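You operate a simulated robot arm through the tools that you are given. There is no shell and no other tool.

Carry out the task below with a simulated robot arm. There is one attempt and no reset: what you move stays moved.

TASK
Free the grey shoe that is stuck in the pads.
Fine: in this order: stop button in, main switch off, air out, RUN selector to FREE, post out, shoe into the empty cradle.
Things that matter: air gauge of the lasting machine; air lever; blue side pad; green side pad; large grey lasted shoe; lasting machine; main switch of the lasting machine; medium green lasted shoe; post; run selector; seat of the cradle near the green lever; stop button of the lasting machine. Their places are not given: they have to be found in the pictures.

It is judged by the outcome, as a careful person would: the job done as asked, and still so three seconds after it is handed in. It fails if anything else is knocked over, pushed out of place, dropped, spilled or broken.

THE ROBOT
A 6-joint arm with a two-finger parallel gripper, fixed in place. Base frame: the origin is at the foot of the arm, x ahead of it, y to its left, z up. Lengths are in mm, angles in rad, forces in N, time in s.
Its first joint turns from -2.897 to 2.897 rad. Payload 3.91 kg.
Tool frame: the origin (TCP) lies between the finger pads and is the grasp point; the fingertips stand 30 mm ahead of it; z points along the fingers, y is the line along which they close. Largest opening 110 mm; finger width 20, thickness 10; the body of the gripper, 48 by 112 mm, starts 55 mm behind the TCP.
Orientation is that of the tool frame in the base frame, as a unit quaternion [w, x, y, z]. With the fingers straight down and closing along the base's y, the tool's x points along the base's -x, its y along +y and its z along -z.

THE INTERFACE
- The arm moves only by the tool drive_tool. Its argument "targets" is a list that holds one entry, the list of rows, each a list of 7 numbers: the closure in counts, from 0 (fully open) to 255 (shut), then the shift along the base's x, y, z in mm, then the turn, a rotation vector about the base's x, y, z in rad. In form: [[[hand, tx, ty, tz, rx, ry, rz], ...]]. A call has 1 to 20 rows; each row is the pose to reach, as a shift and turn from the pose commanded when the call began. Rows are played at 5 a second. More than 50 mm and 0.15 rad between two rows, or a gripper value outside its range, and nothing of the call is played. Where a pose cannot be reached the arm comes as near as it can. A force on the tool above 90 N (or 10 N above the force at the start of the call, whichever is more), or a blocked arm, ends the call early, and 0.2 s more pass. Each finger travels about 108 mm/s and halts on what it meets, pressing with about 42 N; the grip force reading is that of the motor and also rises with nothing between the fingers. The clock runs only during rows and for 0.2 s after the last one: add rows that repeat a pose to give the fingers time. The reply holds the time, the measured pose of the TCP, the force on the tool along the base axes, the opening and the grip force, in the units named above and with some noise, with the torque about the TCP (base axes, N m) and any sound that the robot's microphone picked up.
- Cameras (640 x 400 px; columns grow to the right, rows downward): "scene" is fixed at [212.1, -645.2, 1402.2]; the picture's right is [0.64, -0.77, 0.00], its down [-0.35, -0.29, -0.89] and it looks along [0.69, 0.57, -0.45] (base axes); focal length 288 px, centre (320, 200). "wrist" rides on the gripper at [72, 17, -103] in the tool frame; the picture's right is [-0.23, 0.97, 0.00], its down [-0.76, -0.18, -0.62] and it looks along [-0.61, -0.14, 0.78] (tool axes); focal length 222 px, centre (320, 200).
- camera(camera): a new picture of that camera. It takes no simulated time.
- locate(camera, pixels): for up to 12 pixels [column, row] of the newest picture of that camera ("zoom" is the newest enlarged one), the place [x, y, z] in the base frame of the surface seen there, good to about 2 mm, but the place of the scene camera against the robot may be out by one fixed shift of up to 18 mm in any direction. It takes no simulated time.
- zoom(camera, box): a new picture of the part [left, top, right, bottom] of that camera's present view, enlarged. It takes no simulated time.
- sign_off(): hands the job in; it is judged then, once.

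Unless the task says otherwise, let go and move clear before handing in.

The tools are called after ">>>" as a command line: name --argument value ..., lists and objects as JSON in quotes. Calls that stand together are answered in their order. drive_tool: Moves the arm, as the interface text tells. Its arguments: {"type":"object","properties":{"targets":{"type":"array","items":{"type":"array","items":{"type":"array","items":{"type":"number"}}}}},"required":["targets"]} The other tools are called the same way: camera (camera) takes a picture; locate (camera, pixels) gives the place of the surface under pixels of a picture; zoom (camera, box) takes an enlarged picture of a part of a camera's view; sign_off () hands the job in.

At the start:

```text
clock: 0.0
position: [600.9, -46.1, 1243.2]
ee_rot: [0.0, 0.0, 1.0, 0.0]
ft_force: [0.7, -0.5, 1.2]
wrist_torque: [0.04, -0.01, 0.01]
grip_width: 109.9
finger_force: 0.1
```

scene: 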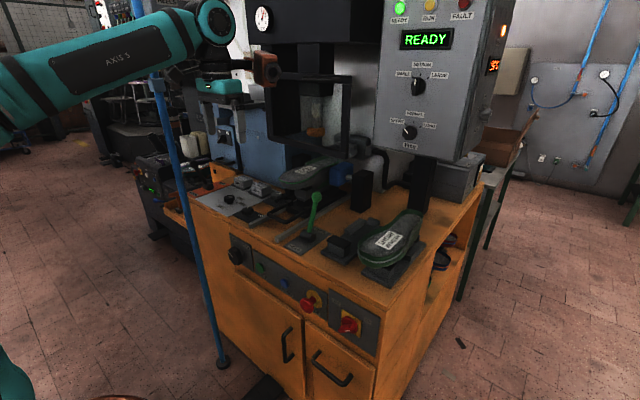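
wrist: 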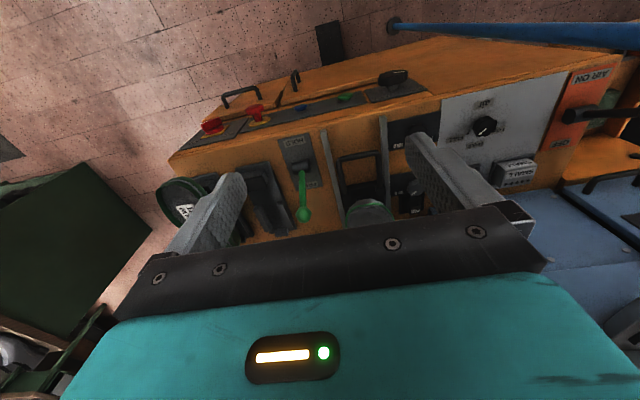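

The first pictures show an orange lasting machine with a control panel, a grey shoe between pads and a green shoe in a cradle near (390,240). I'll zoom in on the parts first.

>>> zoom --camera "scene" --box '[200, 140, 440, 290]'

>>> zoom --camera "scene" --box '[220, 220, 400, 400]'

>>> zoom --camera "scene" --box '[360, 0, 520, 160]'

>>> zoom --camera "wrist" --box '[150, 50, 640, 260]'

```text
2.67 times, centred on (320, 215) of scene
```

zoom: 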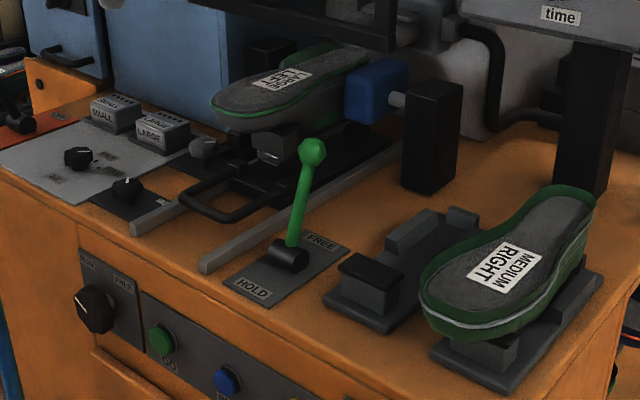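

```text
2.22 times, centred on (310, 310) of scene
```

zoom: 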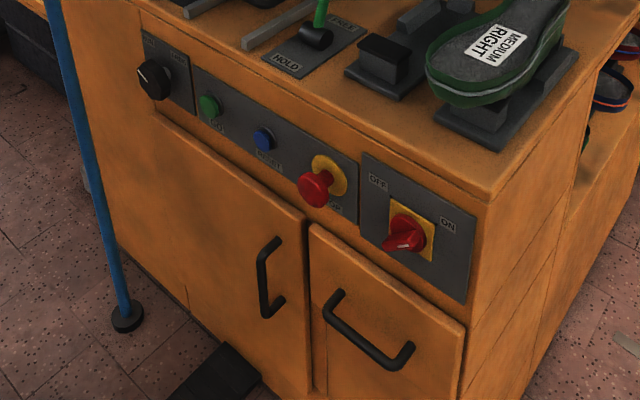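

```text
2.50 times, centred on (440, 80) of scene
```

zoom: 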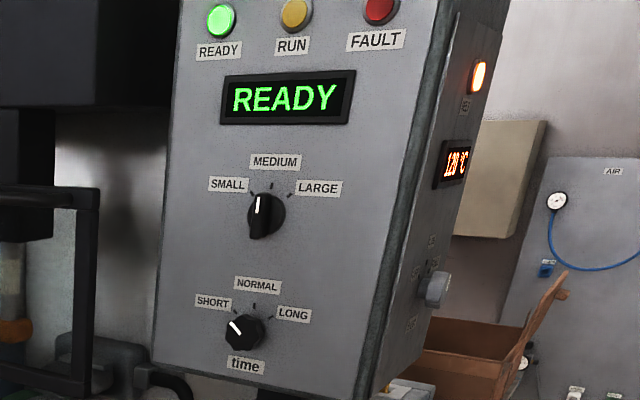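

```text
1.31 times, centred on (395, 155) of wrist
```

zoom: 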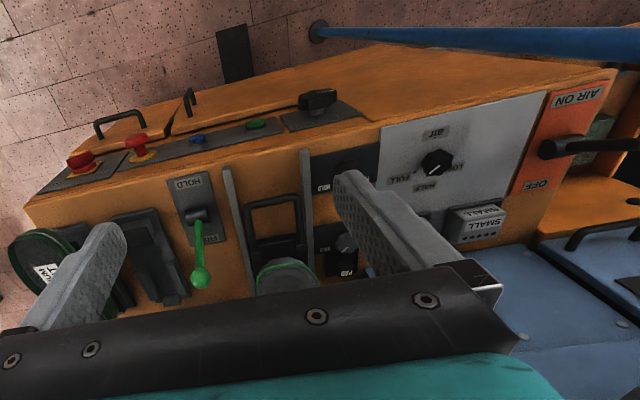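

The overview shows several labelled controls: the knob at (236,256), the air lever at upper left and the gauge near (262,18). I'll read their labels up close.

>>> zoom --camera "scene" --box '[215, 230, 295, 290]'

>>> zoom --camera "scene" --box '[130, 140, 290, 240]'

>>> zoom --camera "scene" --box '[225, 0, 385, 100]'

>>> zoom --camera "scene" --box '[240, 120, 400, 220]'

>>> zoom --camera "wrist" --box '[440, 40, 640, 220]'

>>> zoom --camera "wrist" --box '[260, 60, 460, 230]'

```text
6.67 times, centred on (255, 260) of scene
```

zoom: 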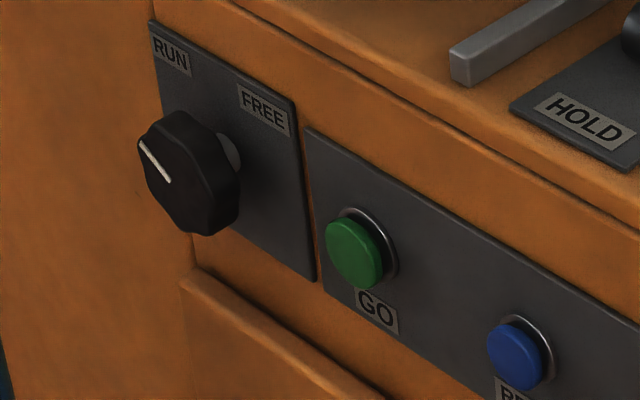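

```text
4.00 times, centred on (210, 190) of scene
```

zoom: 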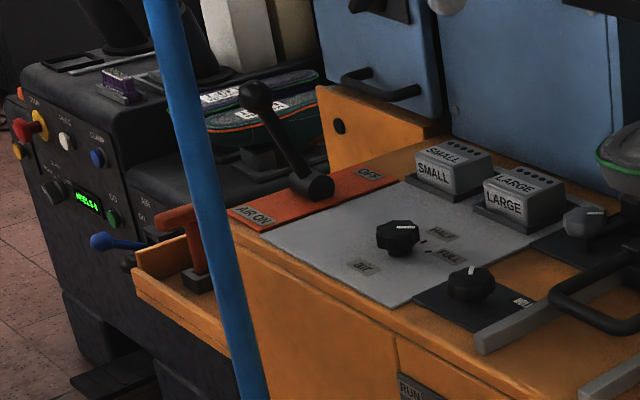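

```text
4.00 times, centred on (305, 50) of scene
```

zoom: 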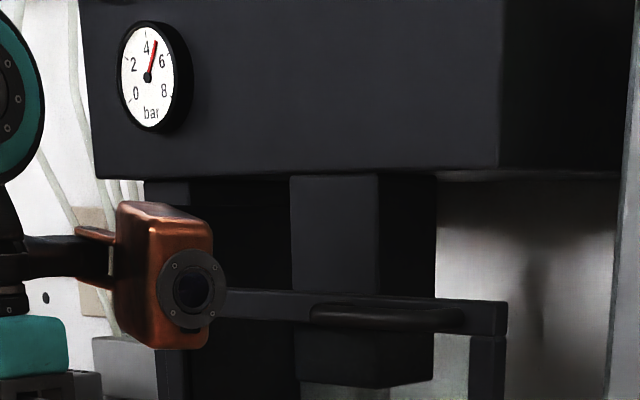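

```text
4.00 times, centred on (320, 170) of scene
```

zoom: 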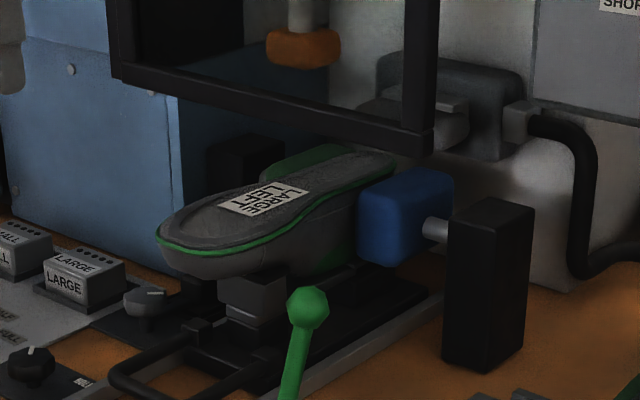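

```text
2.22 times, centred on (540, 130) of wrist
```

zoom: 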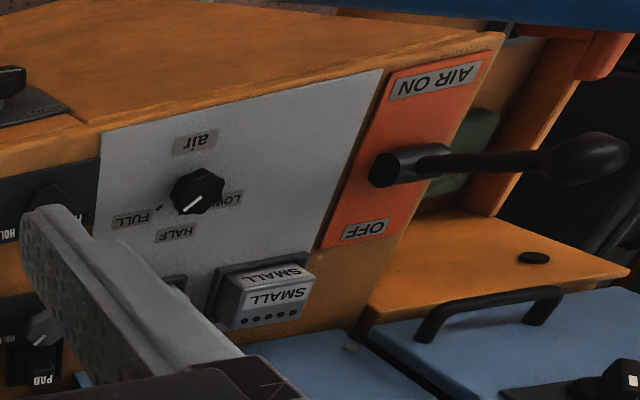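

```text
2.35 times, centred on (360, 145) of wrist
```

zoom: 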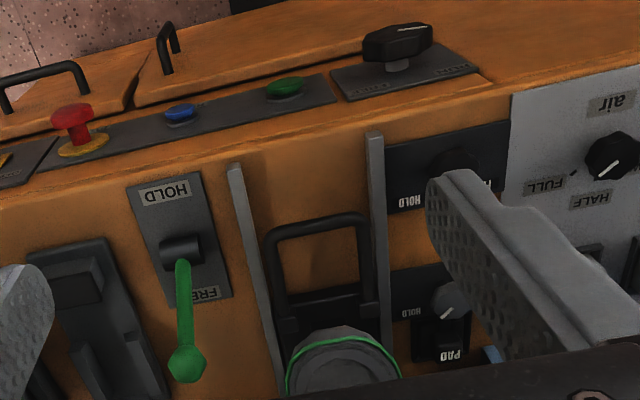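

The labels read clearly: the RUN/FREE knob, AIR ON/OFF lever, HOLD/FREE green lever, and the gauge at about 4.8 bar. Next I'll get coordinates of the main points in both cameras.

>>> locate --camera "scene" --pixels '[[308, 304], [348, 326], [236, 256], [194, 164], [208, 187], [194, 193], [222, 184], [317, 197], [309, 237], [293, 246], [320, 230], [262, 18]]'

>>> locate --camera "wrist" --pixels '[[214, 126], [258, 110], [393, 77], [304, 215], [302, 167], [368, 205], [600, 75], [560, 143], [569, 116], [629, 112], [292, 78], [343, 97]]'

>>> zoom --camera "scene" --box '[240, 160, 340, 240]'

```text
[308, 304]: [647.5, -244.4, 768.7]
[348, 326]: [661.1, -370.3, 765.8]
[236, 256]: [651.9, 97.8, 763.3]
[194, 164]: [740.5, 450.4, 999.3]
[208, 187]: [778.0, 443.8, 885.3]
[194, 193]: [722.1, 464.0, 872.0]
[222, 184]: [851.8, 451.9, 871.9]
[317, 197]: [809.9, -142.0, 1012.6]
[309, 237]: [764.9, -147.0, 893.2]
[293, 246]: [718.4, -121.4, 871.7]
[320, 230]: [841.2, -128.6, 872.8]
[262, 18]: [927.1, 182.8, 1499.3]
```

```text
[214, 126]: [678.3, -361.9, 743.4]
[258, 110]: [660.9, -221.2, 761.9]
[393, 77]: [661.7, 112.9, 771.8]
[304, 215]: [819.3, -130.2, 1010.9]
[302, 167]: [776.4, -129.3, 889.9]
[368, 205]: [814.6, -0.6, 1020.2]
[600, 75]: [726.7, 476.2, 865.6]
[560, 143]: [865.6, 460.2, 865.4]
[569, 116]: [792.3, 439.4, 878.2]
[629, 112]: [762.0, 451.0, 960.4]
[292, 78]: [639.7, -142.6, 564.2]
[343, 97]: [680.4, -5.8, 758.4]
```

```text
5.00 times, centred on (290, 200) of scene
```

zoom: 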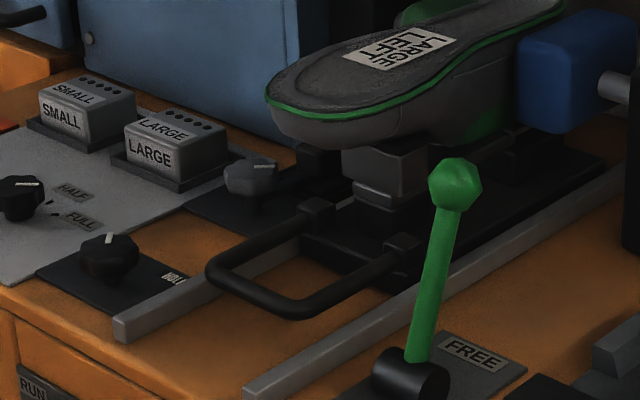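

The wrist and scene readings put the table top near z≈865, and the scene camera is offset by about (10, 10, −6). I'll zoom on the main switch, stop button and pad knobs, then start tilting the tool toward the panel.

>>> zoom --camera "scene" --box '[290, 280, 386, 340]'

>>> zoom --camera "wrist" --box '[180, 60, 300, 140]'

>>> drive_tool --targets '[[[0, -10, 0, -10, 0, -0.12, 0], [0, -20, 0, -20, 0, -0.25, 0], [0, -35, 0, -30, 0, -0.38, 0], [0, -50, 0, -40, 0, -0.5, 0], [0, -50, 0, -40, 0, -0.5, 0]]]'

>>> camera --camera "wrist"

```text
6.67 times, centred on (338, 310) of scene
```

zoom: 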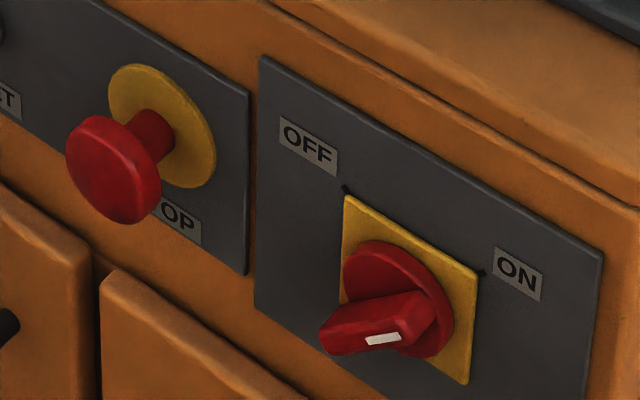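

```text
5.00 times, centred on (240, 100) of wrist
```

zoom: 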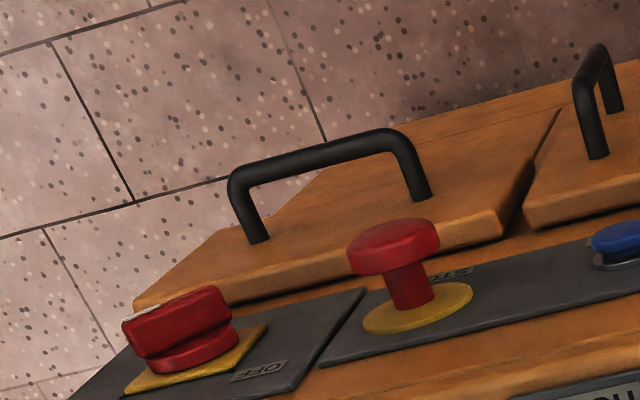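

```text
clock: 1.2
position: [550.2, -45.4, 1201.8]
ee_rot: [0.248, -0.001, 0.969, 0.001]
ft_force: [0.5, -0.5, 0.0]
wrist_torque: [-0.03, -0.01, 0.02]
grip_width: 110.2
finger_force: 0.1
```

```text
taken
```

wrist: 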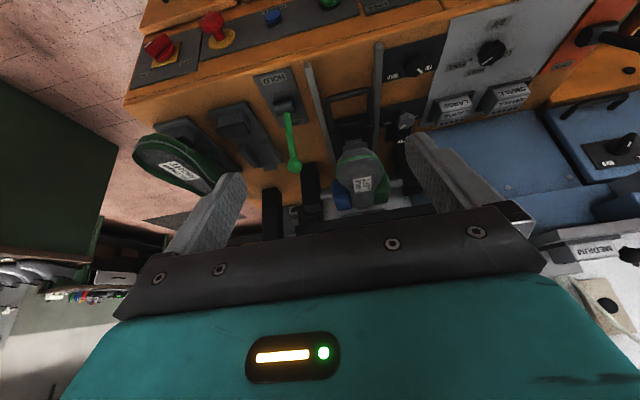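

The wrist camera now looks along the table top and shows the pads and controls. I'll zoom in on several areas of this view.

>>> zoom --camera "wrist" --box '[130, 0, 290, 100]'

>>> zoom --camera "wrist" --box '[280, 40, 440, 140]'

>>> zoom --camera "wrist" --box '[240, 110, 420, 225]'

>>> zoom --camera "wrist" --box '[440, 0, 640, 125]'

```text
4.00 times, centred on (210, 50) of wrist
```

zoom: 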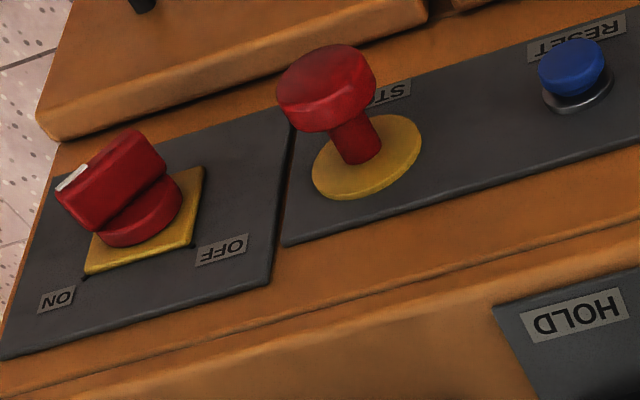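

```text
4.00 times, centred on (360, 90) of wrist
```

zoom: 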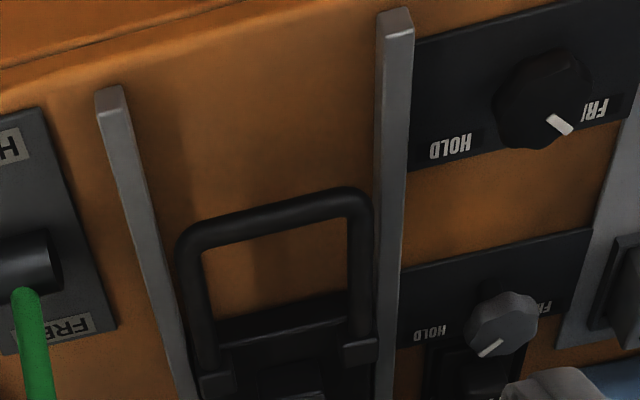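

```text
3.48 times, centred on (330, 168) of wrist
```

zoom: 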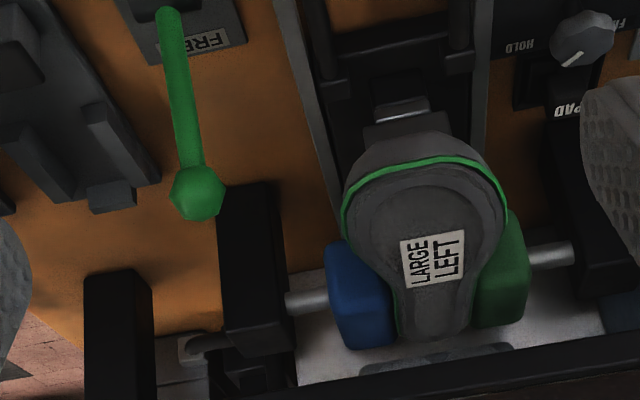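

```text
3.20 times, centred on (540, 62) of wrist
```

zoom: 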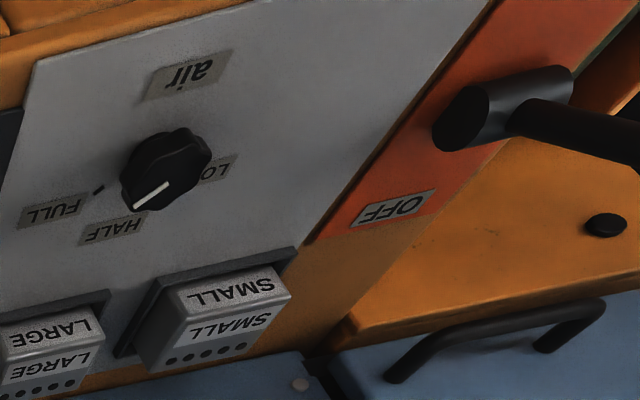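

The front panel is visible at upper left, and a blue pole stands somewhere in front of the machine. I need its position before moving lower.

>>> camera --camera "scene"

>>> locate --camera "scene" --pixels '[[222, 361], [205, 300], [192, 245], [178, 190], [165, 130], [157, 90], [300, 345], [333, 365], [262, 385], [10, 330]]'

>>> locate --camera "wrist" --pixels '[[160, 47], [212, 27], [274, 16], [292, 165], [283, 105], [350, 97], [383, 47], [306, 67], [362, 170], [333, 195], [382, 190], [270, 205]]'

```text
taken
```

scene: 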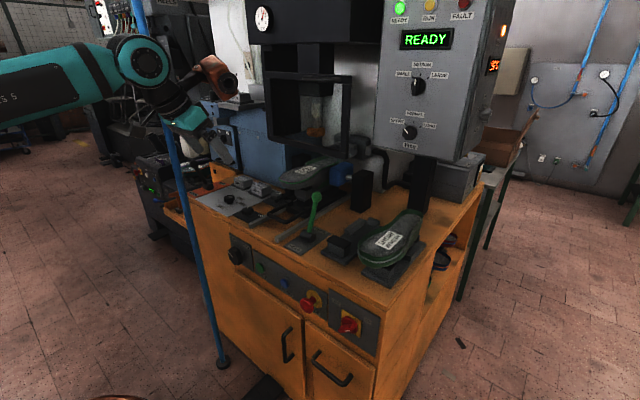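

```text
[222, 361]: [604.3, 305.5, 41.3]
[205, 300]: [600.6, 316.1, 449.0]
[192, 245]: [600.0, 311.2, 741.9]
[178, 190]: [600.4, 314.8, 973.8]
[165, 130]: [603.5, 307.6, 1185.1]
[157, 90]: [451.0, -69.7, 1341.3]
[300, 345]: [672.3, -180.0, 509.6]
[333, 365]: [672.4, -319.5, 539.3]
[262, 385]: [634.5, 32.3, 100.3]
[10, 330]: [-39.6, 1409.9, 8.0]
```

```text
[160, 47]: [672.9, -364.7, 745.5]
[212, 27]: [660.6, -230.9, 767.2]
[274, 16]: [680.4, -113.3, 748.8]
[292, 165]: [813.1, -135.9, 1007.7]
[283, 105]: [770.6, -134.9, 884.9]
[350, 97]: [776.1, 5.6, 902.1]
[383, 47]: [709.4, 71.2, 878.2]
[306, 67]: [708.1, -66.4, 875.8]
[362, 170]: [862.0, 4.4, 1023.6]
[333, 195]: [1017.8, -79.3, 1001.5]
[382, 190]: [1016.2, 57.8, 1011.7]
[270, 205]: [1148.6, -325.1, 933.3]
```

The pole stands at about (610, 322) from the floor to z≈1200, clear of the front-panel controls but near the air lever. I'll now tilt the tool to horizontal in front of the stop button.

>>> drive_tool --targets '[[[0, -10, -20, -20, 0, -0.1, 0], [0, -20, -40, -50, 0, -0.2, 0], [0, -30, -60, -85, 0, -0.3, 0], [0, -40, -80, -120, 0, -0.4, 0], [0, -50, -100, -155, 0, -0.5, 0], [0, -60, -120, -190, 0, -0.6, 0], [0, -70, -140, -225, 0, -0.7, 0], [0, -70, -165, -260, 0, -0.8, 0], [0, -70, -190, -295, 0, -0.9, 0], [0, -70, -215, -330, 0, -1.0, 0], [0, -70, -240, -350, 0, -1.0708, 0], [0, -70, -240, -350, 0, -1.0708, 0]]]'

>>> camera --camera "wrist"

>>> camera --camera "scene"

```text
clock: 3.8
position: [483.0, -287.5, 853.4]
ee_rot: [0.708, 0.0, 0.706, 0.0]
ft_force: [-0.2, 0.4, 0.4]
wrist_torque: [0.0, 0.02, -0.04]
grip_width: 109.8
finger_force: 0.1
```

```text
taken
```

wrist: 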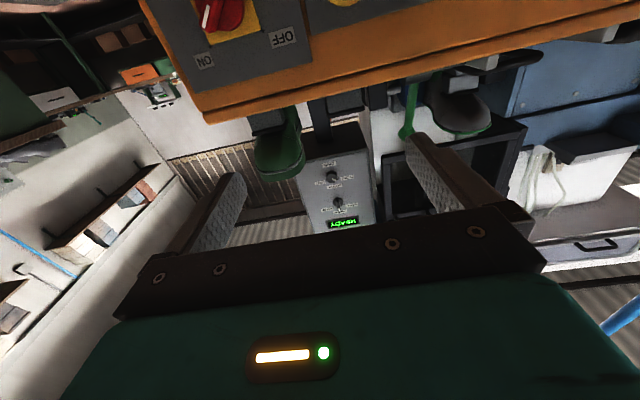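

```text
taken
```

scene: 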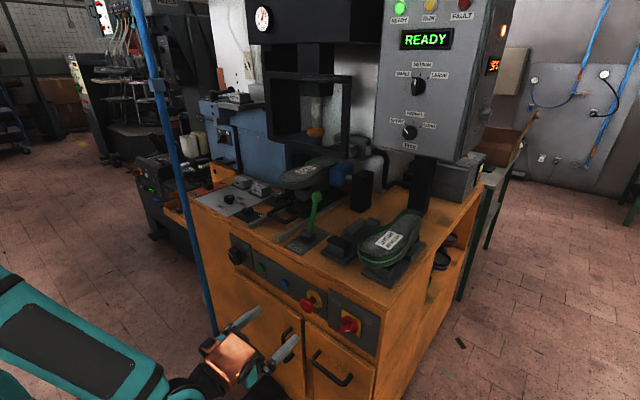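

The tool is level and clear of everything, with the switch at the top edge of the wrist view (220,15). I'll lower it and shut the fingers so I can look at the stop button and main switch head-on.

>>> drive_tool --targets '[[[60, 0, 10, -40, 0, 0, 0], [120, 0, 20, -80, 0, 0, 0], [200, 0, 30, -120, 0, 0, 0], [255, 0, 30, -150, 0, 0, 0], [255, 0, 30, -150, 0, 0, 0], [255, 0, 30, -150, 0, 0, 0]]]'

>>> camera --camera "wrist"

```text
clock: 5.2
position: [531.2, -311.7, 721.0]
ee_rot: [0.707, 0.0, 0.707, 0.0]
ft_force: [-1.0, -0.3, -0.6]
wrist_torque: [-0.01, -0.03, 0.01]
grip_width: 0.0
finger_force: 38.1
out of reach, approached as far as the arm can: row 1, 2, 3, 4, 5, 6
```

```text
taken
```

wrist: 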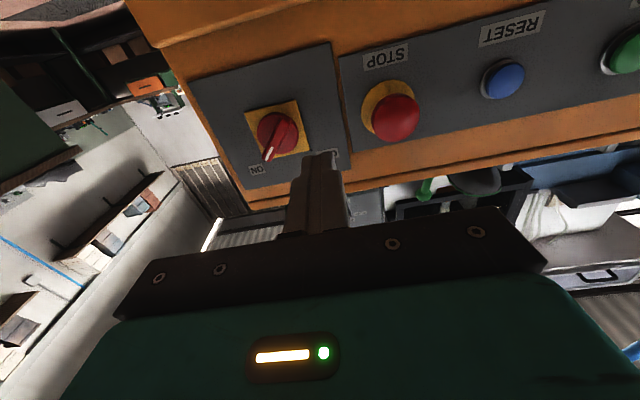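

The front view (upside down) shows the main switch pointing to ON at (265,155) and the stop button head at (395,118). I'll locate both precisely.

>>> zoom --camera "wrist" --box '[220, 60, 440, 190]'

>>> locate --camera "wrist" --pixels '[[396, 118], [383, 105], [410, 125], [395, 135], [370, 110], [275, 130], [268, 153], [285, 125], [258, 170], [230, 110], [345, 60], [280, 105]]'

```text
2.91 times, centred on (330, 125) of wrist
```

zoom: 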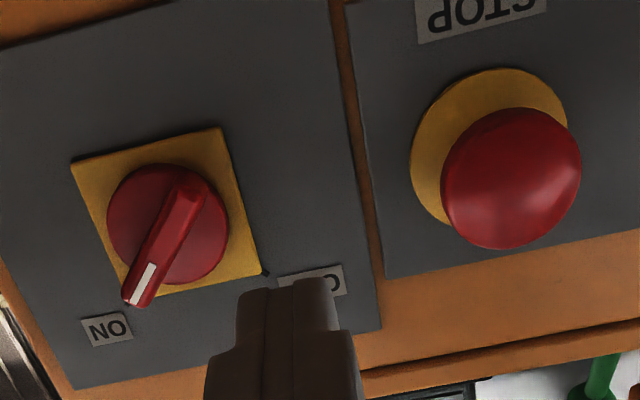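

```text
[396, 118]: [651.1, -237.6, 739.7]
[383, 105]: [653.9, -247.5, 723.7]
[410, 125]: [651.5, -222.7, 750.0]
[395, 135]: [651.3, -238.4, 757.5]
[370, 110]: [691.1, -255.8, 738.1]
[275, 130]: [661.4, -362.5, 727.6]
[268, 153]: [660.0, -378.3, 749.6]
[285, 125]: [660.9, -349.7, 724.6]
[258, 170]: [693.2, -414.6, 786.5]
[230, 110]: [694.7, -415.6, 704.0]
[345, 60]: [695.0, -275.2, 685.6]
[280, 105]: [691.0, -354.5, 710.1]
```

The stop button head front is at about (651, −237, 740) with the panel at x≈694. The last target was out of reach, so I'll make a small test move to see which reference pose the shifts use.

>>> drive_tool --targets '[[[255, 30, 0, 10, 0, 0, 0], [255, 60, 0, 20, 0, 0, 0], [255, 60, 0, 20, 0, 0, 0]]]'

```text
clock: 6.0
position: [590.4, -312.4, 739.9]
ee_rot: [0.707, 0.001, 0.707, -0.001]
ft_force: [0.0, -0.1, 0.2]
wrist_torque: [0.0, 0.0, -0.03]
grip_width: 0.0
finger_force: 37.6
```

Shifts are taken from the actual pose, so the command now sits at about (591, −312, 740). I'll shift sideways to line up with the stop button and check before pressing.

>>> drive_tool --targets '[[[255, 0, 40, 0, 0, 0, 0], [255, 0, 75, 0, 0, 0, 0], [255, 0, 75, 0, 0, 0, 0], [255, 10, 75, 0, 0, 0, 0], [255, 10, 75, 0, 0, 0, 0]]]'

>>> zoom --camera "wrist" --box '[200, 60, 440, 210]'

>>> zoom --camera "scene" --box '[240, 270, 400, 370]'

```text
clock: 7.2
position: [600.4, -237.5, 740.4]
ee_rot: [0.707, 0.0, 0.707, 0.0]
ft_force: [-0.6, -1.3, -0.6]
wrist_torque: [0.0, -0.05, -0.02]
grip_width: 0.1
finger_force: 37.9
```

```text
2.67 times, centred on (320, 135) of wrist
```

zoom: 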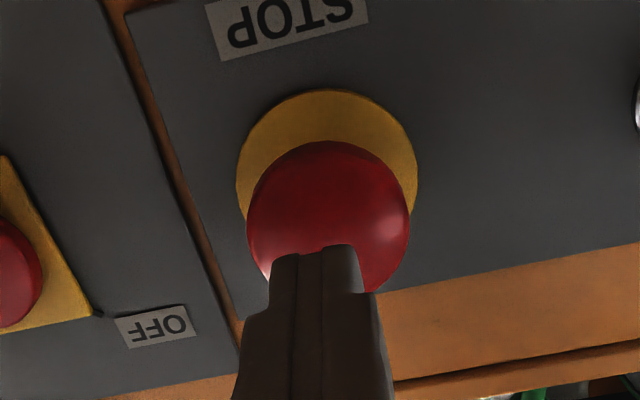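

```text
4.00 times, centred on (320, 320) of scene
```

zoom: 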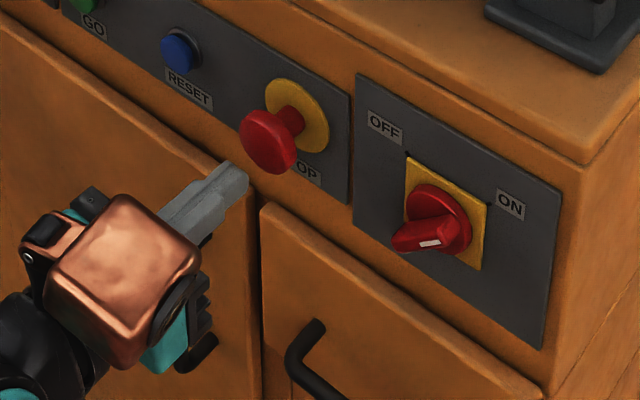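

The fingertip sits in front of the red button head, with the tip at x≈630 and the face at ≈651. I'll push in small steps and watch the force.

>>> drive_tool --targets '[[[255, 10, 0, 0, 0, 0, 0], [255, 18, 0, 0, 0, 0, 0], [255, 22, 0, 0, 0, 0, 0], [255, 26, 0, 0, 0, 0, 0], [255, 29, 0, 0, 0, 0, 0], [255, 32, 0, 0, 0, 0, 0]]]'

>>> zoom --camera "wrist" --box '[200, 60, 440, 210]'

>>> zoom --camera "scene" --box '[240, 270, 400, 370]'

```text
clock: 8.6
position: [631.7, -237.7, 741.6]
ee_rot: [0.706, 0.001, 0.708, 0.001]
ft_force: [-12.5, 1.7, 0.0]
wrist_torque: [0.03, -0.02, 0.04]
grip_width: 0.0
finger_force: 38.1
heard: click
```

```text
2.67 times, centred on (320, 135) of wrist
```

zoom: 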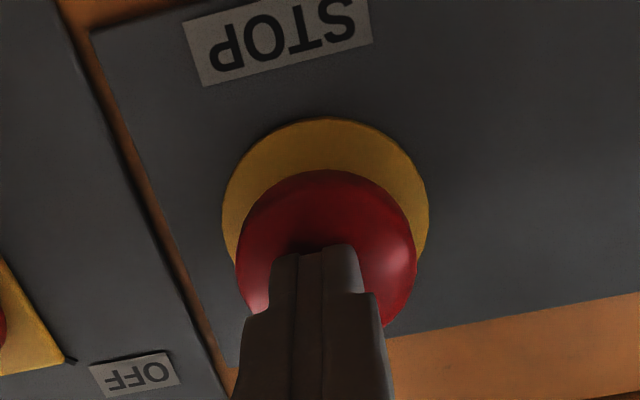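

```text
4.00 times, centred on (320, 320) of scene
```

zoom: 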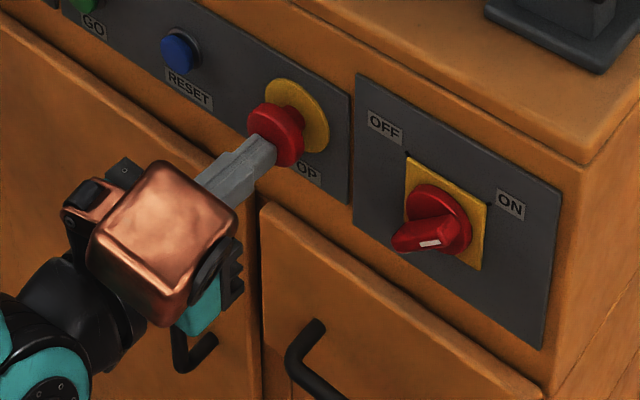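

A click was heard at about 12 mm of travel and only 12 N. I'll back off and check that the button stays in and what the display shows.

>>> drive_tool --targets '[[[255, -20, 0, 0, 0, 0, 0], [255, -50, 0, 0, 0, 0, 0], [255, -50, 0, 0, 0, 0, 0]]]'

>>> zoom --camera "scene" --box '[240, 270, 400, 370]'

>>> zoom --camera "scene" --box '[360, 0, 520, 100]'

>>> zoom --camera "wrist" --box '[160, 40, 440, 215]'

```text
clock: 9.4
position: [588.9, -241.5, 745.2]
ee_rot: [0.707, -0.001, 0.707, 0.001]
ft_force: [0.0, 0.5, 0.3]
wrist_torque: [-0.03, 0.01, 0.01]
grip_width: 0.0
finger_force: 37.8
out of reach, approached as far as the arm can: row 2, 3
```

```text
4.00 times, centred on (320, 320) of scene
```

zoom: 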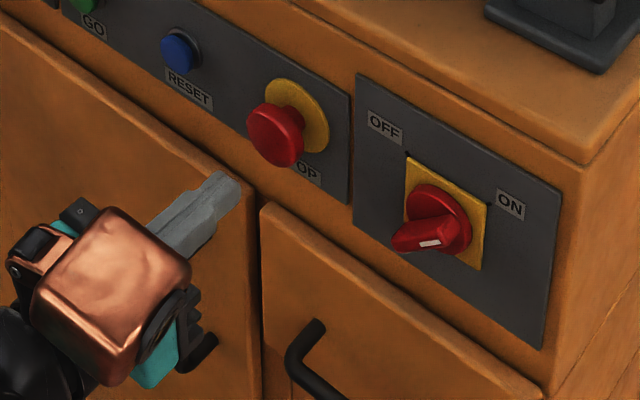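

```text
4.00 times, centred on (440, 50) of scene
```

zoom: 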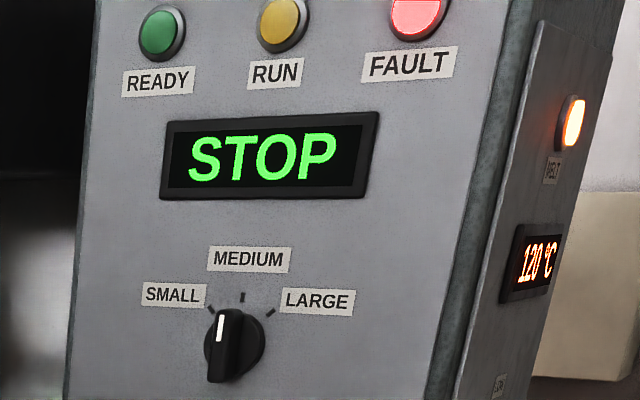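

```text
2.29 times, centred on (300, 128) of wrist
```

zoom: 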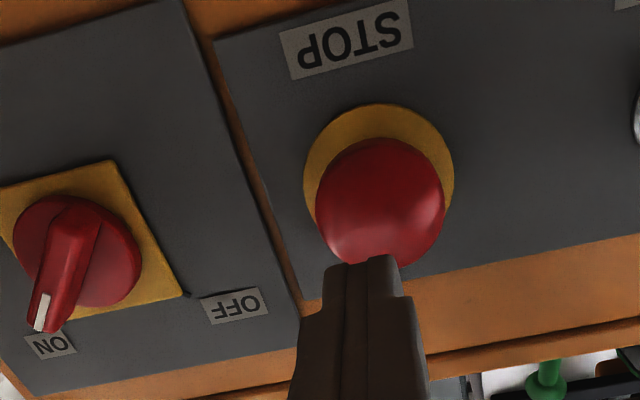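

The button stays in and the display now reads STOP. Next is the main switch, so I'll move in front of it with the fingers partly open for a precise look.

>>> drive_tool --targets '[[[220, 0, -40, 0, 0, 0, 0], [180, 0, -80, 0, 0, 0, 0], [140, 0, -105, 0, 0, 0, 0], [140, 0, -105, 0, 0, 0, 0]]]'

>>> zoom --camera "wrist" --box '[220, 60, 420, 185]'

```text
clock: 10.4
position: [588.8, -348.4, 742.1]
ee_rot: [0.707, 0.001, 0.707, -0.001]
ft_force: [0.7, 0.2, 0.6]
wrist_torque: [0.0, -0.01, -0.02]
grip_width: 49.8
finger_force: 0.1
```

```text
3.20 times, centred on (320, 122) of wrist
```

zoom: 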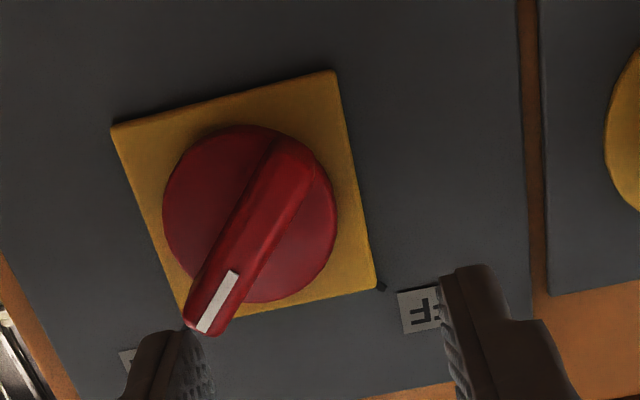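

>>> locate --camera "zoom" --pixels '[[113, 128], [332, 74], [374, 288], [195, 200], [310, 250], [240, 230], [285, 150], [210, 318], [230, 235], [255, 245], [280, 190], [303, 175]]'

```text
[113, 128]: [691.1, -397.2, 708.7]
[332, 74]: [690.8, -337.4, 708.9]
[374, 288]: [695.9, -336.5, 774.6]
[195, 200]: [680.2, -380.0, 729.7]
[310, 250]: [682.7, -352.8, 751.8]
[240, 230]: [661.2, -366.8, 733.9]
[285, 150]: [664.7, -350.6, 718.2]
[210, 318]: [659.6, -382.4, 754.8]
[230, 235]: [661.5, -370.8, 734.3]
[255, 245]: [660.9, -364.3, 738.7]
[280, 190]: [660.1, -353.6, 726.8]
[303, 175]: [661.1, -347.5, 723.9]
```

The switch bar is centred at about (661, −367, 738) with its face at x≈660 and the disc at x≈681, and it points to ON. I'll roll the tool +45° so the fingers straddle the bar, then move in.

>>> drive_tool --targets '[[[140, 5, -4, -1, 0.131, 0, 0], [140, 10, -8, -2, 0.262, 0, 0], [140, 15, -12, -3, 0.393, 0, 0], [140, 20, -16, -4, 0.524, 0, 0], [140, 20, -18.6, -4, 0.655, 0, 0], [140, 20, -18.6, -4, 0.785, 0, 0], [140, 20, -18.6, -4, 0.785, 0, 0]]]'

>>> camera --camera "wrist"

>>> zoom --camera "scene" --box '[270, 270, 430, 370]'

```text
clock: 12.0
position: [609.4, -365.6, 739.9]
ee_rot: [0.653, 0.271, 0.653, 0.271]
ft_force: [-0.3, 0.7, 1.7]
wrist_torque: [-0.04, -0.01, -0.01]
grip_width: 49.4
finger_force: 0.0
```

```text
taken
```

wrist: 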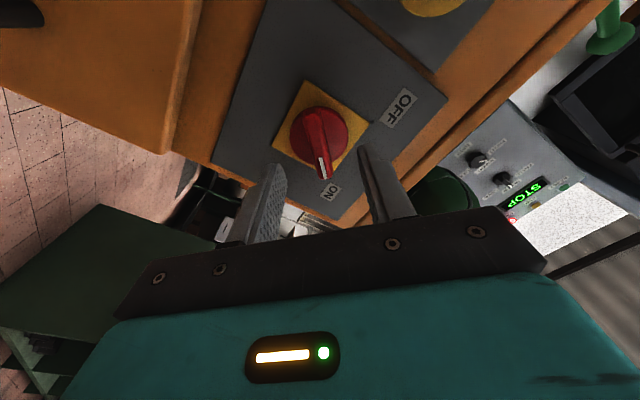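

```text
4.00 times, centred on (350, 320) of scene
```

zoom: 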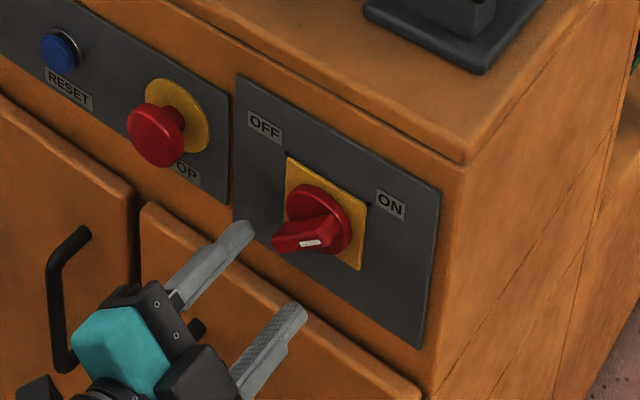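

The fingers line up with the red bar at (320,145). I'll move in and close on it.

>>> drive_tool --targets '[[[140, 15, -0.5, -1, 0, 0, 0], [140, 36, -1, -2, 0, 0, 0], [140, 36, -1, -2, 0, 0, 0], [255, 36, -1, -2, 0, 0, 0], [255, 36, -1, -2, 0, 0, 0], [255, 36, -1, -2, 0, 0, 0]]]'

>>> zoom --camera "wrist" --box '[220, 60, 460, 210]'

>>> zoom --camera "scene" --box '[270, 270, 430, 370]'

```text
clock: 13.4
position: [644.7, -366.6, 737.9]
ee_rot: [0.654, 0.269, 0.653, 0.272]
ft_force: [1.8, 2.1, 8.3]
wrist_torque: [-0.01, -0.22, -0.03]
grip_width: 13.1
finger_force: 45.2
```

```text
2.67 times, centred on (340, 135) of wrist
```

zoom: 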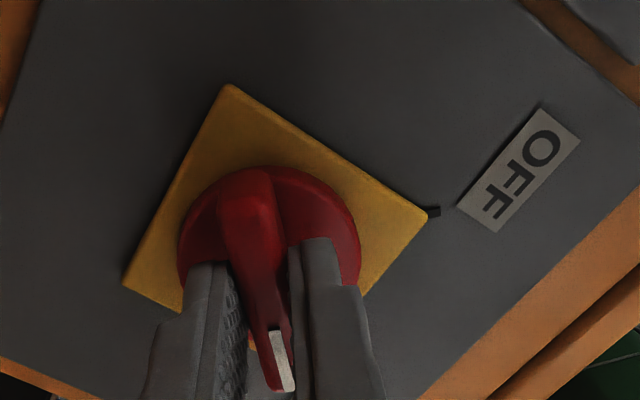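

```text
4.00 times, centred on (350, 320) of scene
```

zoom: 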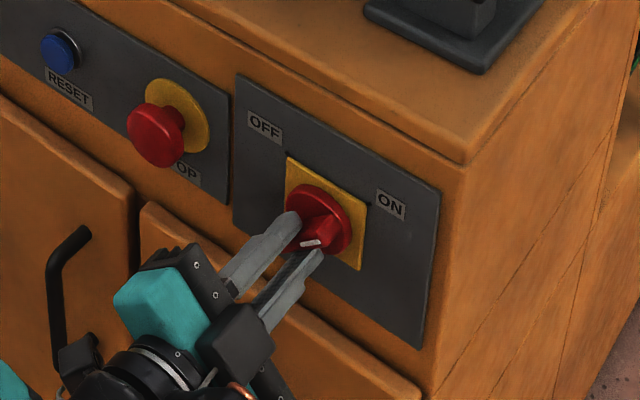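

The bar is gripped at 13 mm width with low forces. I'll turn it −90° about the base x axis, from ON to OFF.

>>> drive_tool --targets '[[[255, 0, 0, 0.5, -0.131, 0, 0], [255, 0, 0, 0.5, -0.262, 0, 0], [255, 0, 0, 0.5, -0.393, 0, 0], [255, 0, 0, 0.5, -0.524, 0, 0], [255, 0, 0, 0.5, -0.655, 0, 0], [255, 0, 0, 0.5, -0.785, 0, 0], [255, 0, 0, 0.5, -0.916, 0, 0], [255, 0, 0, 0.5, -1.047, 0, 0], [255, 0, 0, 0.5, -1.178, 0, 0], [255, 0, 0, 0.5, -1.309, 0, 0], [255, 0, 0, 0.5, -1.44, 0, 0], [255, 0, 0, 0.5, -1.571, 0, 0], [255, 0, 0, 0.5, -1.571, 0, 0]]]'

>>> zoom --camera "wrist" --box '[220, 60, 460, 210]'

>>> zoom --camera "scene" --box '[270, 270, 430, 370]'

>>> zoom --camera "scene" --box '[360, 0, 520, 100]'

```text
clock: 15.4
position: [646.1, -366.2, 751.3]
ee_rot: [0.692, -0.117, 0.707, -0.09]
ft_force: [12.8, 38.8, 17.5]
wrist_torque: [0.33, -1.18, 0.43]
grip_width: 13.5
finger_force: 44.6
out of reach, approached as far as the arm can: row 8, 9
stopped in row 9: the force on the tool passed its limit at 128 N (the readings are from after the stop); the commanded pose is now the measured one
```

```text
2.67 times, centred on (340, 135) of wrist
```

zoom: 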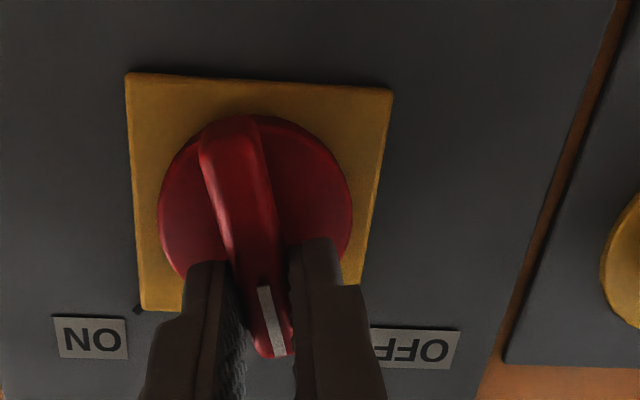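

```text
4.00 times, centred on (350, 320) of scene
```

zoom: 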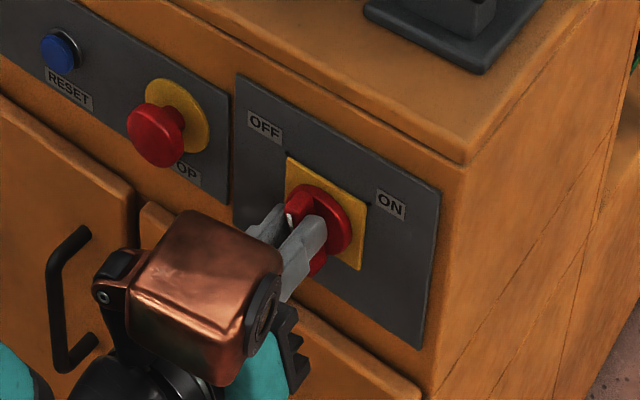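

```text
4.00 times, centred on (440, 50) of scene
```

zoom: 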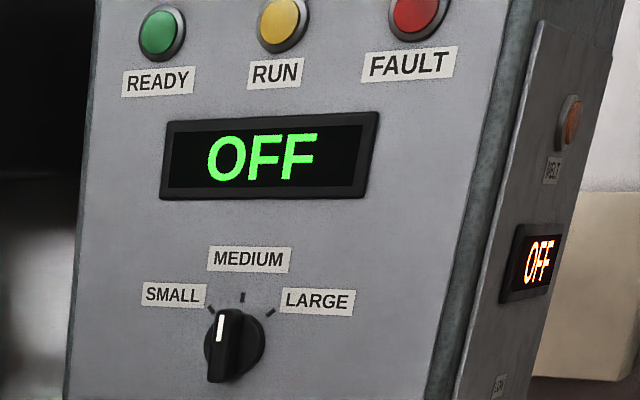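

The display now shows OFF, but the arm hit a roll limit after about 62° and the bar is not fully on the OFF mark. I'll let go, back off and check where the handle rests.

>>> drive_tool --targets '[[[140, 0, 0, 0, 0, 0, 0], [140, 0, 0, 0, 0, 0, 0], [140, -20, 0, 0, 0.05, 0, 0], [140, -40, 0, 0, 0.1, 0, 0], [140, -40, 0, 0, 0.1, 0, 0]]]'

>>> zoom --camera "wrist" --box '[200, 60, 440, 210]'

>>> zoom --camera "scene" --box '[290, 280, 386, 340]'

```text
clock: 16.6
position: [604.4, -369.9, 749.4]
ee_rot: [0.696, -0.078, 0.712, -0.058]
ft_force: [-1.3, 0.3, 0.1]
wrist_torque: [0.01, 0.0, 0.01]
grip_width: 49.7
finger_force: 0.1
```

```text
2.67 times, centred on (320, 135) of wrist
```

zoom: 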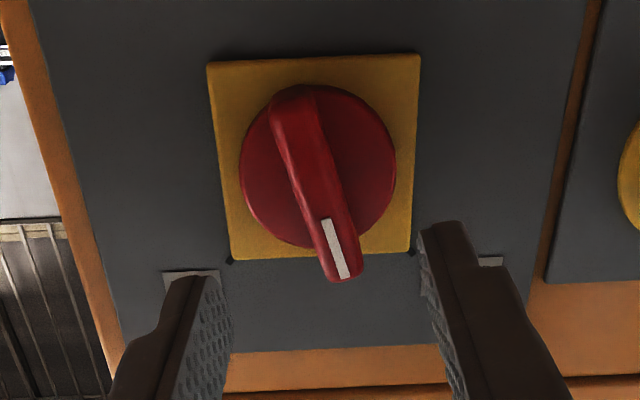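

```text
6.67 times, centred on (338, 310) of scene
```

zoom: 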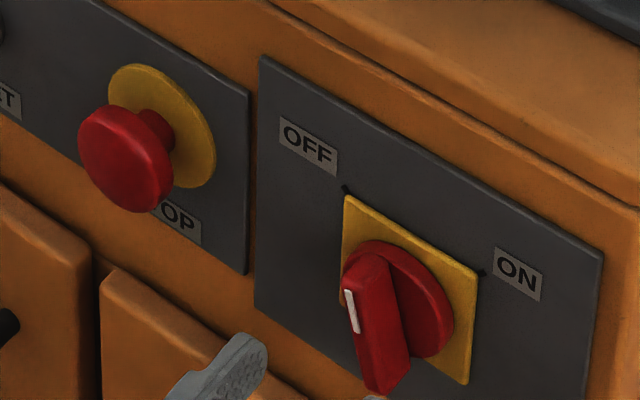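

The handle sits only about 17–20° toward OFF, so I want to finish the turn. I'll locate the bar ends and push the top end over to the OFF mark with shut fingers.

>>> zoom --camera "wrist" --box '[260, 70, 380, 170]'

>>> locate --camera "wrist" --pixels '[[305, 98], [315, 98], [324, 160], [334, 158], [318, 130], [326, 128], [310, 105], [328, 155], [278, 84], [356, 81], [354, 153], [286, 157]]'

```text
4.00 times, centred on (320, 120) of wrist
```

zoom: 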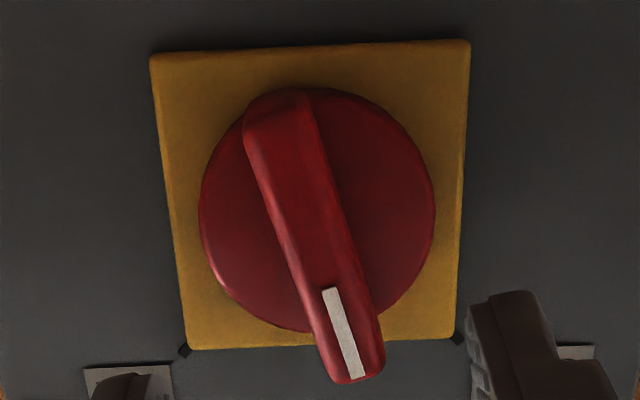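

```text
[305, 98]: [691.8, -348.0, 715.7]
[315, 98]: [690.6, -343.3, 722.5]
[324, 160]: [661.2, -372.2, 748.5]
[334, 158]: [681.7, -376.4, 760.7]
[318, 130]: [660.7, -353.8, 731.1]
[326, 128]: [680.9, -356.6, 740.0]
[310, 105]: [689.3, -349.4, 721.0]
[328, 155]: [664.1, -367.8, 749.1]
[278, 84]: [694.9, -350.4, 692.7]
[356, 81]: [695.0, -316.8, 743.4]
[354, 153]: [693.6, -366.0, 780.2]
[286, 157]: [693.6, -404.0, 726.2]
```

Those readings came from an older wrist picture, so I'll use the current zoomed picture instead.

>>> locate --camera "zoom" --pixels '[[260, 110], [285, 105], [345, 370], [370, 358], [290, 200], [325, 200], [310, 270], [345, 270], [200, 300], [440, 230], [160, 60], [465, 50]]'

```text
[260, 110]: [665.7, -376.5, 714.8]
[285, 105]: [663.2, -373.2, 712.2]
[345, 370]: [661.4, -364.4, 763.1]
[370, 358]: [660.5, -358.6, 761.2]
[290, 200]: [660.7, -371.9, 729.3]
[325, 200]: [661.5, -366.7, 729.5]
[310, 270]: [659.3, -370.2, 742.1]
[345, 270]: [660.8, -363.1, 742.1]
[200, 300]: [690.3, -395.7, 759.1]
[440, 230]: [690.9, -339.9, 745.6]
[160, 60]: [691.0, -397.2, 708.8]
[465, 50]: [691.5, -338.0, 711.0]
```

The bar's top end is at (−361.5, 763) and its bottom end at (−375, 713), about 15° toward OFF. I'll shut the fingers, level the roll and go to the ON side of the top end.

>>> drive_tool --targets '[[[200, -5, -10, 8, 0.1, 0, 0], [255, -5, -20, 16, 0.19, 0, 0], [255, -5, -20, 16, 0.19, 0, 0], [255, -5, -20, 16, 0.19, 0, 0]]]'

>>> zoom --camera "wrist" --box '[200, 60, 440, 210]'

```text
clock: 17.6
position: [601.0, -390.5, 766.9]
ee_rot: [0.701, -0.013, 0.713, 0.012]
ft_force: [0.1, -0.4, -0.9]
wrist_torque: [0.03, -0.01, 0.02]
grip_width: 0.0
finger_force: 37.7
```

```text
2.67 times, centred on (320, 135) of wrist
```

zoom: 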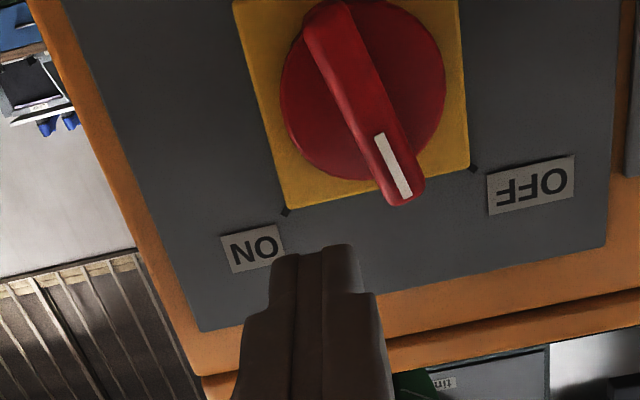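

The fingertip is on the ON side of the bar end, with a small 2° yaw error to correct. I'll move in to x≈646 and then push toward +y in small steps.

>>> drive_tool --targets '[[[255, 20, 0, 0, 0, -0.017, -0.035], [255, 45, 0, 0, 0, -0.017, -0.035], [255, 45, 4, 0, 0, -0.017, -0.035], [255, 45, 8, 0, 0, -0.017, -0.035], [255, 45, 11, 0, 0, -0.017, -0.035], [255, 45, 14, 0, 0, -0.017, -0.035], [255, 45, 17, 0, 0, -0.017, -0.035]]]'

>>> zoom --camera "wrist" --box '[200, 60, 440, 210]'

>>> zoom --camera "scene" --box '[290, 280, 386, 340]'

```text
clock: 19.2
position: [645.7, -371.8, 765.5]
ee_rot: [0.706, -0.001, 0.708, -0.001]
ft_force: [-0.7, -1.3, 5.6]
wrist_torque: [0.04, -0.12, -0.03]
grip_width: 0.0
finger_force: 37.4
```

```text
2.67 times, centred on (320, 135) of wrist
```

zoom: 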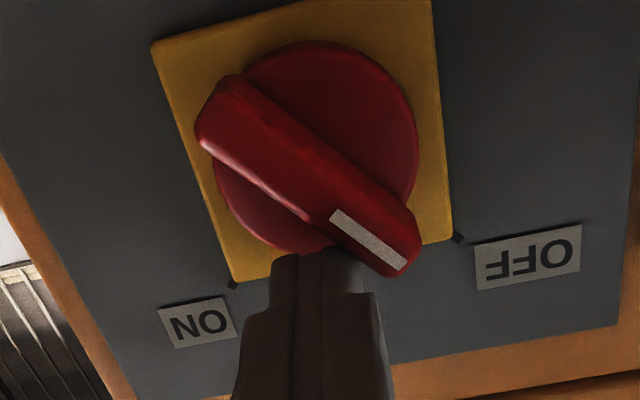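

```text
6.67 times, centred on (338, 310) of scene
```

zoom: 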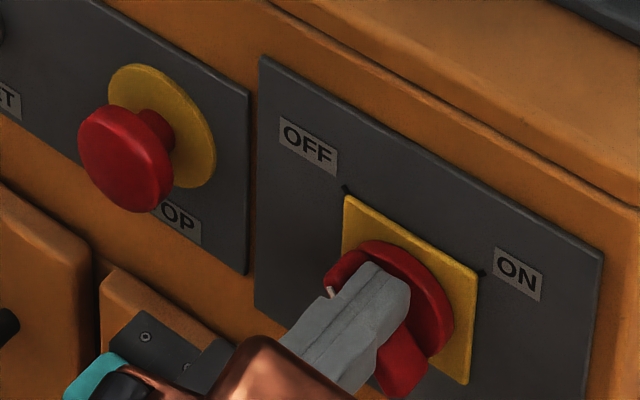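

The bar now points nearly at the OFF tick with very little force. I'll measure its angle before deciding whether to push further.

>>> zoom --camera "wrist" --box '[250, 60, 380, 170]'

>>> locate --camera "zoom" --pixels '[[225, 120], [260, 110], [420, 270], [440, 260], [300, 180], [320, 150], [380, 215], [395, 300]]'

```text
3.64 times, centred on (315, 115) of wrist
```

zoom: 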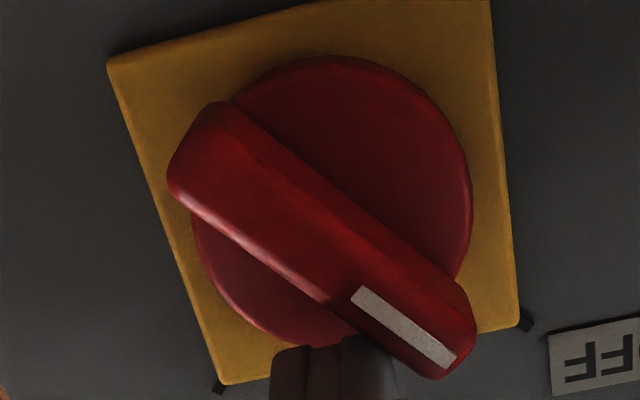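

```text
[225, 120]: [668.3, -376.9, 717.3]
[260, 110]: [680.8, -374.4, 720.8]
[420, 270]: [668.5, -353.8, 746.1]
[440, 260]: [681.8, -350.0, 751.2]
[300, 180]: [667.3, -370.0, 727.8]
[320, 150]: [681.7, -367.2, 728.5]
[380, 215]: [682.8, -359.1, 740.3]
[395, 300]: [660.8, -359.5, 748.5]
```

>>> locate --camera "zoom" --pixels '[[190, 170], [180, 185], [205, 205], [455, 345], [445, 368], [365, 297], [448, 358], [195, 155]]'

```text
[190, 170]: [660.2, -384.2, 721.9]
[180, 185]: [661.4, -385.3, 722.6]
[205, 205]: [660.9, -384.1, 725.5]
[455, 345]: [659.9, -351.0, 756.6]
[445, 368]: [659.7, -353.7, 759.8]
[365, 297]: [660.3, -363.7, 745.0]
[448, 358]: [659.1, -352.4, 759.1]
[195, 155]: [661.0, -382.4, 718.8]
```

The bar is about 40° from vertical, so a little more is needed for 45°. I'll push 3 mm more and watch for the stop.

>>> drive_tool --targets '[[[255, 0, 1.5, 0, 0, 0, 0], [255, 0, 3, 0, 0, 0, 0], [255, 0, 3, 0, 0, 0, 0]]]'

>>> zoom --camera "wrist" --box '[250, 60, 380, 170]'

>>> locate --camera "zoom" --pixels '[[190, 170], [180, 185], [205, 205], [455, 345], [445, 368], [365, 297], [448, 358], [195, 155]]'

```text
clock: 20.0
position: [644.6, -370.7, 765.0]
ee_rot: [0.706, -0.001, 0.708, -0.001]
ft_force: [2.4, -10.3, -0.1]
wrist_torque: [-0.07, -0.06, -0.29]
grip_width: 0.0
finger_force: 37.7
```

```text
3.64 times, centred on (315, 115) of wrist
```

zoom: 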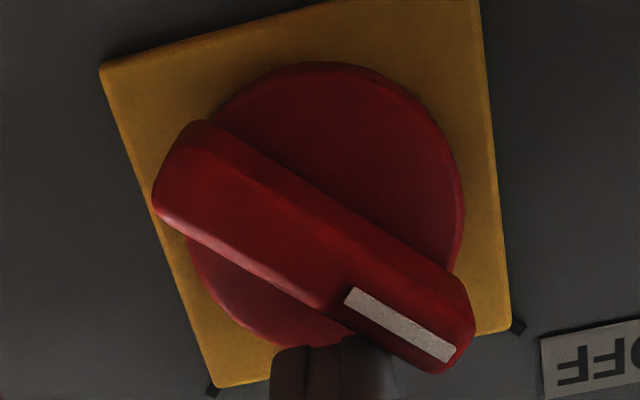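

```text
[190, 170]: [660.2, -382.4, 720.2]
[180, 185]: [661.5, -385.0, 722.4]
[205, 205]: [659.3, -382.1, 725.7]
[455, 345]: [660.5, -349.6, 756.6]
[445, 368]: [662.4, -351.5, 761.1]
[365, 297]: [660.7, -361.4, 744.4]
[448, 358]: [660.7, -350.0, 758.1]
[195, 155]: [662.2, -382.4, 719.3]
```

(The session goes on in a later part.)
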